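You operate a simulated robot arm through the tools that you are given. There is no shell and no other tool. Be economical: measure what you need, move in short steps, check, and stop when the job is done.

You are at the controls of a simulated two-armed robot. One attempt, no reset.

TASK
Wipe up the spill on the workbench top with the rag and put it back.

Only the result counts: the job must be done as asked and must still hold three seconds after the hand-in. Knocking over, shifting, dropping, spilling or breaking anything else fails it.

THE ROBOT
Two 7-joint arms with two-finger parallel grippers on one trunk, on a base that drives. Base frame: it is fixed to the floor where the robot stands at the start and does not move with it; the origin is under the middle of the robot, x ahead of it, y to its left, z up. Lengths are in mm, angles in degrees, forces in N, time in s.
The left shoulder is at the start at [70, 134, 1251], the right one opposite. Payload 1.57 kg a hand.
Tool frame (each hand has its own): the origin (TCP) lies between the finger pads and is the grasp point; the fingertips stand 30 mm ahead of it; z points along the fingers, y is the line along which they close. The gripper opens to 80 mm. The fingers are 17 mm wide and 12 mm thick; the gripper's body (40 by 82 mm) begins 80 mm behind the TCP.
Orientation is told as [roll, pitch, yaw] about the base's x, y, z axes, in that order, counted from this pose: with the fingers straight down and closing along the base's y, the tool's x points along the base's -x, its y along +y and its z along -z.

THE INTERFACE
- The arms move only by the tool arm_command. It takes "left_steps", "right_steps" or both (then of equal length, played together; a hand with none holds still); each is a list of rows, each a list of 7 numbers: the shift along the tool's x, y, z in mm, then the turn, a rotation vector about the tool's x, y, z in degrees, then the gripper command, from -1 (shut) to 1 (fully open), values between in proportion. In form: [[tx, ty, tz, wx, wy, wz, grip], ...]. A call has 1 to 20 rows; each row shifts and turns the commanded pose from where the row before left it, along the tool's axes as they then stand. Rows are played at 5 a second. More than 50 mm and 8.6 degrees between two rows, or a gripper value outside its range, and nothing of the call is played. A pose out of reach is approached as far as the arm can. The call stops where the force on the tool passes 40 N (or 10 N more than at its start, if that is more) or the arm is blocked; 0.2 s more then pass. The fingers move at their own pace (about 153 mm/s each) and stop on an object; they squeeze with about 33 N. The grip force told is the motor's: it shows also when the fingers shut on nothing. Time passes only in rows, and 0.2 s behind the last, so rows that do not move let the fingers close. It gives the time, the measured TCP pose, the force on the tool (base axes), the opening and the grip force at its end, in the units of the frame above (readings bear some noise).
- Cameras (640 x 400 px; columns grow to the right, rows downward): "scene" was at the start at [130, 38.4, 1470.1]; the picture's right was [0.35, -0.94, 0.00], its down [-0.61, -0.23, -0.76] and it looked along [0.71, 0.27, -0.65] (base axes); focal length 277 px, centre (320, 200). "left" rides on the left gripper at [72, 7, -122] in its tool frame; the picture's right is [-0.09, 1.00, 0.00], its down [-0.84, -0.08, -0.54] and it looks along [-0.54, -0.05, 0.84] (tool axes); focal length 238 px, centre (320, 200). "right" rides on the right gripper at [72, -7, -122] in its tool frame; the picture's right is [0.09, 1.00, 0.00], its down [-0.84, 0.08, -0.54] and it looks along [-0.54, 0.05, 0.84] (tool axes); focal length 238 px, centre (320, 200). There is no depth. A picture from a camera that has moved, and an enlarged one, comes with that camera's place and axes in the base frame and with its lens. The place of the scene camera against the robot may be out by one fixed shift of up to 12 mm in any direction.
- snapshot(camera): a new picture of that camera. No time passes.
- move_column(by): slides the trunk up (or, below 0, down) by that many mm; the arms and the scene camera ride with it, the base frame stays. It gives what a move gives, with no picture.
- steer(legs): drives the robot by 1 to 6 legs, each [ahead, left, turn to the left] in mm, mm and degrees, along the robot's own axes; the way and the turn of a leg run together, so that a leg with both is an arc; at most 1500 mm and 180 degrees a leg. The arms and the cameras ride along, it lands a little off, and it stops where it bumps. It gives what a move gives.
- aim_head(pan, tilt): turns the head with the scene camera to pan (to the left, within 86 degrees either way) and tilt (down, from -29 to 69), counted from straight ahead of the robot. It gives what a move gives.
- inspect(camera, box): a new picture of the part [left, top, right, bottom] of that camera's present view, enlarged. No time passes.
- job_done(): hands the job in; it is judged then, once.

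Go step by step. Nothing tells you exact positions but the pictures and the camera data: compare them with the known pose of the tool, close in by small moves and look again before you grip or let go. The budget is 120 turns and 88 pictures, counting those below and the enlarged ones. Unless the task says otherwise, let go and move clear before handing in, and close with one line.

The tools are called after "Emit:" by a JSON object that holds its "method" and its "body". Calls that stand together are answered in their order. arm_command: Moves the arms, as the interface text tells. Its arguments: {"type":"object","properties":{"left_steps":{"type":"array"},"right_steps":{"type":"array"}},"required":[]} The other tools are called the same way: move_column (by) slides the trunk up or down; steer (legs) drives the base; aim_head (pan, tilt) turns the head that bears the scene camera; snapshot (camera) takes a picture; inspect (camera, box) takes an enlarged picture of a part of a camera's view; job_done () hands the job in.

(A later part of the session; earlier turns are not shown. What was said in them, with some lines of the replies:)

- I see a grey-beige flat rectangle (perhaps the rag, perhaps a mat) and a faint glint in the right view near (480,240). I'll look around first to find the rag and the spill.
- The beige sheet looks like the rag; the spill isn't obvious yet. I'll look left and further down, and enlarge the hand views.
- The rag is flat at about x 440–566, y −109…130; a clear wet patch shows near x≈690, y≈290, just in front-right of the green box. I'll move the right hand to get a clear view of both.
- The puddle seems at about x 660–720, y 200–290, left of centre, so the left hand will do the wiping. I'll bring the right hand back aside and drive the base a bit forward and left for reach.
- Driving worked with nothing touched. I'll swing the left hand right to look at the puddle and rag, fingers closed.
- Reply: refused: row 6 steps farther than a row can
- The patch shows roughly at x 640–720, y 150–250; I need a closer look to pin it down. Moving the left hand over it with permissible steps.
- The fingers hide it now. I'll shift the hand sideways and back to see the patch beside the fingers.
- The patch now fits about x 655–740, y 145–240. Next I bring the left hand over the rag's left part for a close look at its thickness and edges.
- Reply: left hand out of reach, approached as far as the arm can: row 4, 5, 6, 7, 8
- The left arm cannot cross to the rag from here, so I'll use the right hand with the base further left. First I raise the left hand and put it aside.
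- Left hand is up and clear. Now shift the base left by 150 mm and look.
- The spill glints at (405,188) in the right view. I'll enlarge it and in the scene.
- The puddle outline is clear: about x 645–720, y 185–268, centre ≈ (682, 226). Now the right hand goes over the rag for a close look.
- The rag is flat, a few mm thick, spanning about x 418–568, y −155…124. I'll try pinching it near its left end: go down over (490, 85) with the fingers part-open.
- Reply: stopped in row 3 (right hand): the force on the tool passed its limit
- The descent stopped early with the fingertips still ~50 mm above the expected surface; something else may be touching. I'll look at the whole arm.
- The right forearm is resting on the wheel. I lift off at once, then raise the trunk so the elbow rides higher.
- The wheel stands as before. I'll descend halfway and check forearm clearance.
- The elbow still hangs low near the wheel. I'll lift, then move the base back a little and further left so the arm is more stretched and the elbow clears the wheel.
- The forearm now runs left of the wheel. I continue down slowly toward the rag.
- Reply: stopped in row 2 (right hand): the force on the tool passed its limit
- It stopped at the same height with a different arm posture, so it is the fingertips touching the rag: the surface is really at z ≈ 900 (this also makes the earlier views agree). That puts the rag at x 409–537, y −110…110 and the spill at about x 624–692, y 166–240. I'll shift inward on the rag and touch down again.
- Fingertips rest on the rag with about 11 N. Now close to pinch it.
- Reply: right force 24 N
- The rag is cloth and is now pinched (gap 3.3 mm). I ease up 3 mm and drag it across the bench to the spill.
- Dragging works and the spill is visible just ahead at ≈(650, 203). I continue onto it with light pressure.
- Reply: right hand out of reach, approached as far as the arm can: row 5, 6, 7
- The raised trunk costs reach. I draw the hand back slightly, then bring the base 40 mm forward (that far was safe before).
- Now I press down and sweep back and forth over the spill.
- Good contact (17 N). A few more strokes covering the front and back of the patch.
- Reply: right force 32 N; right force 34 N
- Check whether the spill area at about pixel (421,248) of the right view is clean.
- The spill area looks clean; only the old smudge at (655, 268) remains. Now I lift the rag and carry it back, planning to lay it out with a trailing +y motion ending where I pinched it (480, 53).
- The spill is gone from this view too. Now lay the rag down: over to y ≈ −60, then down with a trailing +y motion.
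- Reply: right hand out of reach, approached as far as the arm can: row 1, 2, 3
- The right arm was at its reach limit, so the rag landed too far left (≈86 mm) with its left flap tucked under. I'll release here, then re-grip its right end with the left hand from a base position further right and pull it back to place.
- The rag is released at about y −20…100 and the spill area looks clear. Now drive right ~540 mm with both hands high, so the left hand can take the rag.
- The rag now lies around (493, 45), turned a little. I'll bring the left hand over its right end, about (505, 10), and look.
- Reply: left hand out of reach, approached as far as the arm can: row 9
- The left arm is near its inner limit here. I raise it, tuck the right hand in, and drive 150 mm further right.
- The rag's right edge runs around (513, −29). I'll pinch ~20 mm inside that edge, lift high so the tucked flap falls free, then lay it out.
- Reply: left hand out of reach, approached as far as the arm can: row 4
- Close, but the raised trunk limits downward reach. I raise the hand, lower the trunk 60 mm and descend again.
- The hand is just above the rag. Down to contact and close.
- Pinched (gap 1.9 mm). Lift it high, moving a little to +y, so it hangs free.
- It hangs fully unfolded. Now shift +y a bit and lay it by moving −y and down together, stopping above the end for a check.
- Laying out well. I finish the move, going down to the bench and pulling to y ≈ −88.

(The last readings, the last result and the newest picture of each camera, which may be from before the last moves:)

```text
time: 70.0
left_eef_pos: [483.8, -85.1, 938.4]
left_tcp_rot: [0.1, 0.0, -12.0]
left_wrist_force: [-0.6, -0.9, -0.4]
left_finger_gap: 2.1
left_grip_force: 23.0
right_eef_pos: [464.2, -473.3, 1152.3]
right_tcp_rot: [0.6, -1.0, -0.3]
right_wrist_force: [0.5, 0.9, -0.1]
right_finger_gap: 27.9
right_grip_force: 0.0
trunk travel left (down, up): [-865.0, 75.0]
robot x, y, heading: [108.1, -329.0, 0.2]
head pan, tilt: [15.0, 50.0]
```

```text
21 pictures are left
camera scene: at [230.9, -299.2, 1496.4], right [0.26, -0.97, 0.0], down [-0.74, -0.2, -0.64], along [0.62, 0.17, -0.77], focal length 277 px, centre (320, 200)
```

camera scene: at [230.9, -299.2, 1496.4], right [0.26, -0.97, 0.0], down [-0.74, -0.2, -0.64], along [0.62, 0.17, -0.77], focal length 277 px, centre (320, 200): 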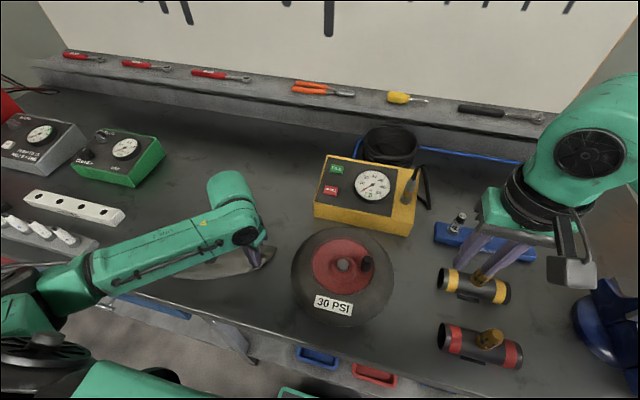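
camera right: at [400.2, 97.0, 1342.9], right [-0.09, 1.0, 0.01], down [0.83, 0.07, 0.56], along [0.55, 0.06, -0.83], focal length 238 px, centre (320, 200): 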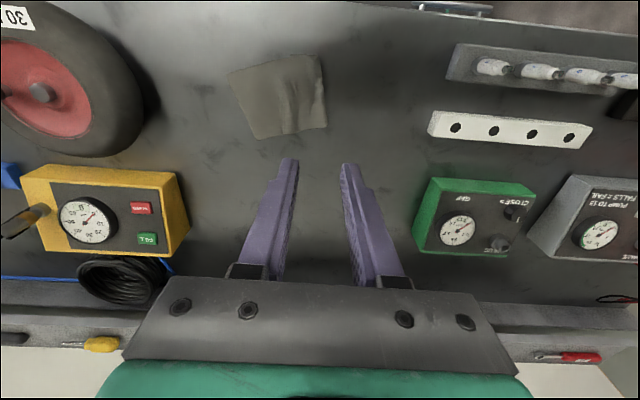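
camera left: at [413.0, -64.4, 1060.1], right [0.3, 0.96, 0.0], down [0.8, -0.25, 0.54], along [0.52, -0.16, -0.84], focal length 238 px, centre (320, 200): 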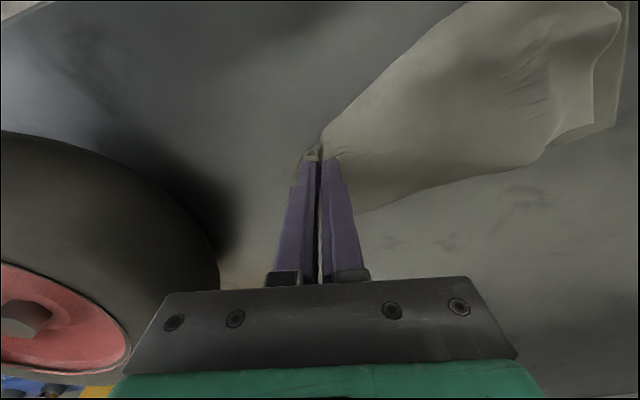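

The rag lies nearly at its original span (left edge y ≈ 86–108, pinch at y −85). I lower to the surface, release and lift off.

Emit:
{"method": "arm_command", "body": {"left_steps": [[0, 0, 4, 0, 0, 0, -1], [0, 0, 1, 0, 0, 0, -1], [0, 0, 0, 0, 0, 0, -0.5], [0, 0, 0, 0, 0, 0, -0.5], [0, 0, -15, 0, 0, 0, -0.5], [0, 0, -30, 0, 0, 0, -0.5], [0, 0, -40, 0, 0, 0, -0.5], [0, 0, -45, 0, 0, 0, -0.5], [0, 0, -45, 0, 0, -6, -0.5], [0, 0, -45, 0, 0, -6, -0.5], [0, 40, 0, 0, 0, 0, -0.5], [0, 40, 0, 0, 0, 0, -0.5]]}}

Emit:
{"method": "snapshot", "body": {"camera": "left"}}

Emit:
{"method": "snapshot", "body": {"camera": "scene"}}

```text
time: 72.6
left_eef_pos: [482.3, -3.4, 1153.7]
left_tcp_rot: [-0.1, -0.1, 0.2]
left_wrist_force: [-0.7, -0.1, -0.7]
left_finger_gap: 20.0
left_grip_force: 0.0
right_eef_pos: [463.6, -473.0, 1153.6]
right_tcp_rot: [0.4, -0.9, -0.2]
right_wrist_force: [-0.9, -0.1, -0.2]
right_finger_gap: 28.1
right_grip_force: 0.0
trunk travel left (down, up): [-865.0, 75.0]
robot x, y, heading: [104.6, -326.8, 0.1]
head pan, tilt: [15.0, 50.0]
```

```text
20 pictures are left
camera left: at [409.7, 2.3, 1275.6], right [0.09, 1.0, 0.0], down [0.84, -0.08, 0.54], along [0.54, -0.05, -0.84], focal length 238 px, centre (320, 200)
```

left: 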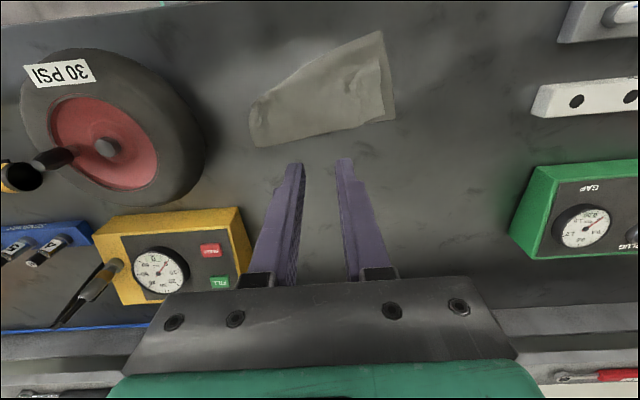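

```text
19 pictures are left
camera scene: at [230.3, -297.4, 1496.4], right [0.26, -0.97, 0.0], down [-0.74, -0.2, -0.64], along [0.62, 0.17, -0.77], focal length 277 px, centre (320, 200)
```

scene: 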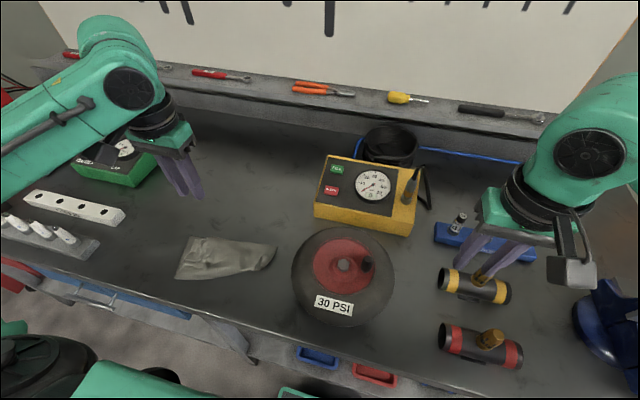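

The rag lies spread over its original place (corners ≈ (477,−109), (536,−115), (401,81), (512,109)), and the wheel is where it was. Last check that the spill is gone.

Emit:
{"method": "inspect", "body": {"camera": "left", "box": [380, 140, 520, 240]}}

Emit:
{"method": "inspect", "body": {"camera": "left", "box": [230, 20, 410, 160]}}

```text
4.00 times, centred on (450, 190) of left
camera zoom: at [409.7, 2.3, 1275.6], right [0.09, 1.0, 0.0], down [0.84, -0.08, 0.54], along [0.54, -0.05, -0.84], focal length 953 px, centre (-200, 240)
```

zoom: 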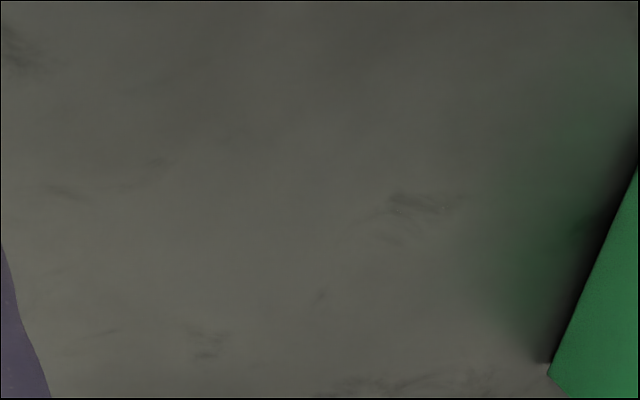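

```text
2.86 times, centred on (320, 90) of left
camera zoom: at [409.7, 2.3, 1275.6], right [0.09, 1.0, 0.0], down [0.84, -0.08, 0.54], along [0.54, -0.05, -0.84], focal length 681 px, centre (320, 514)
```

zoom: 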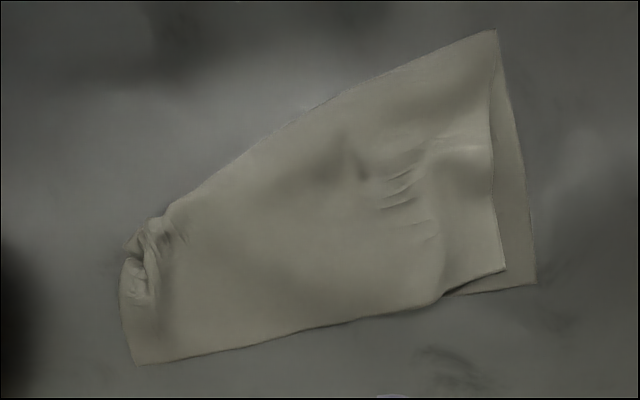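

The spill outline is gone, only the bench's own smudges remain. The rag lies back in its place, slightly creased, and both hands are clear. I'm handing in.

Emit:
{"method": "job_done", "body": {}}

```text
The job is handed in.
```

I wiped up the spill with the rag and put the rag back where it was. It's slightly creased, with a small fold at its left end; nothing else appears to have moved.
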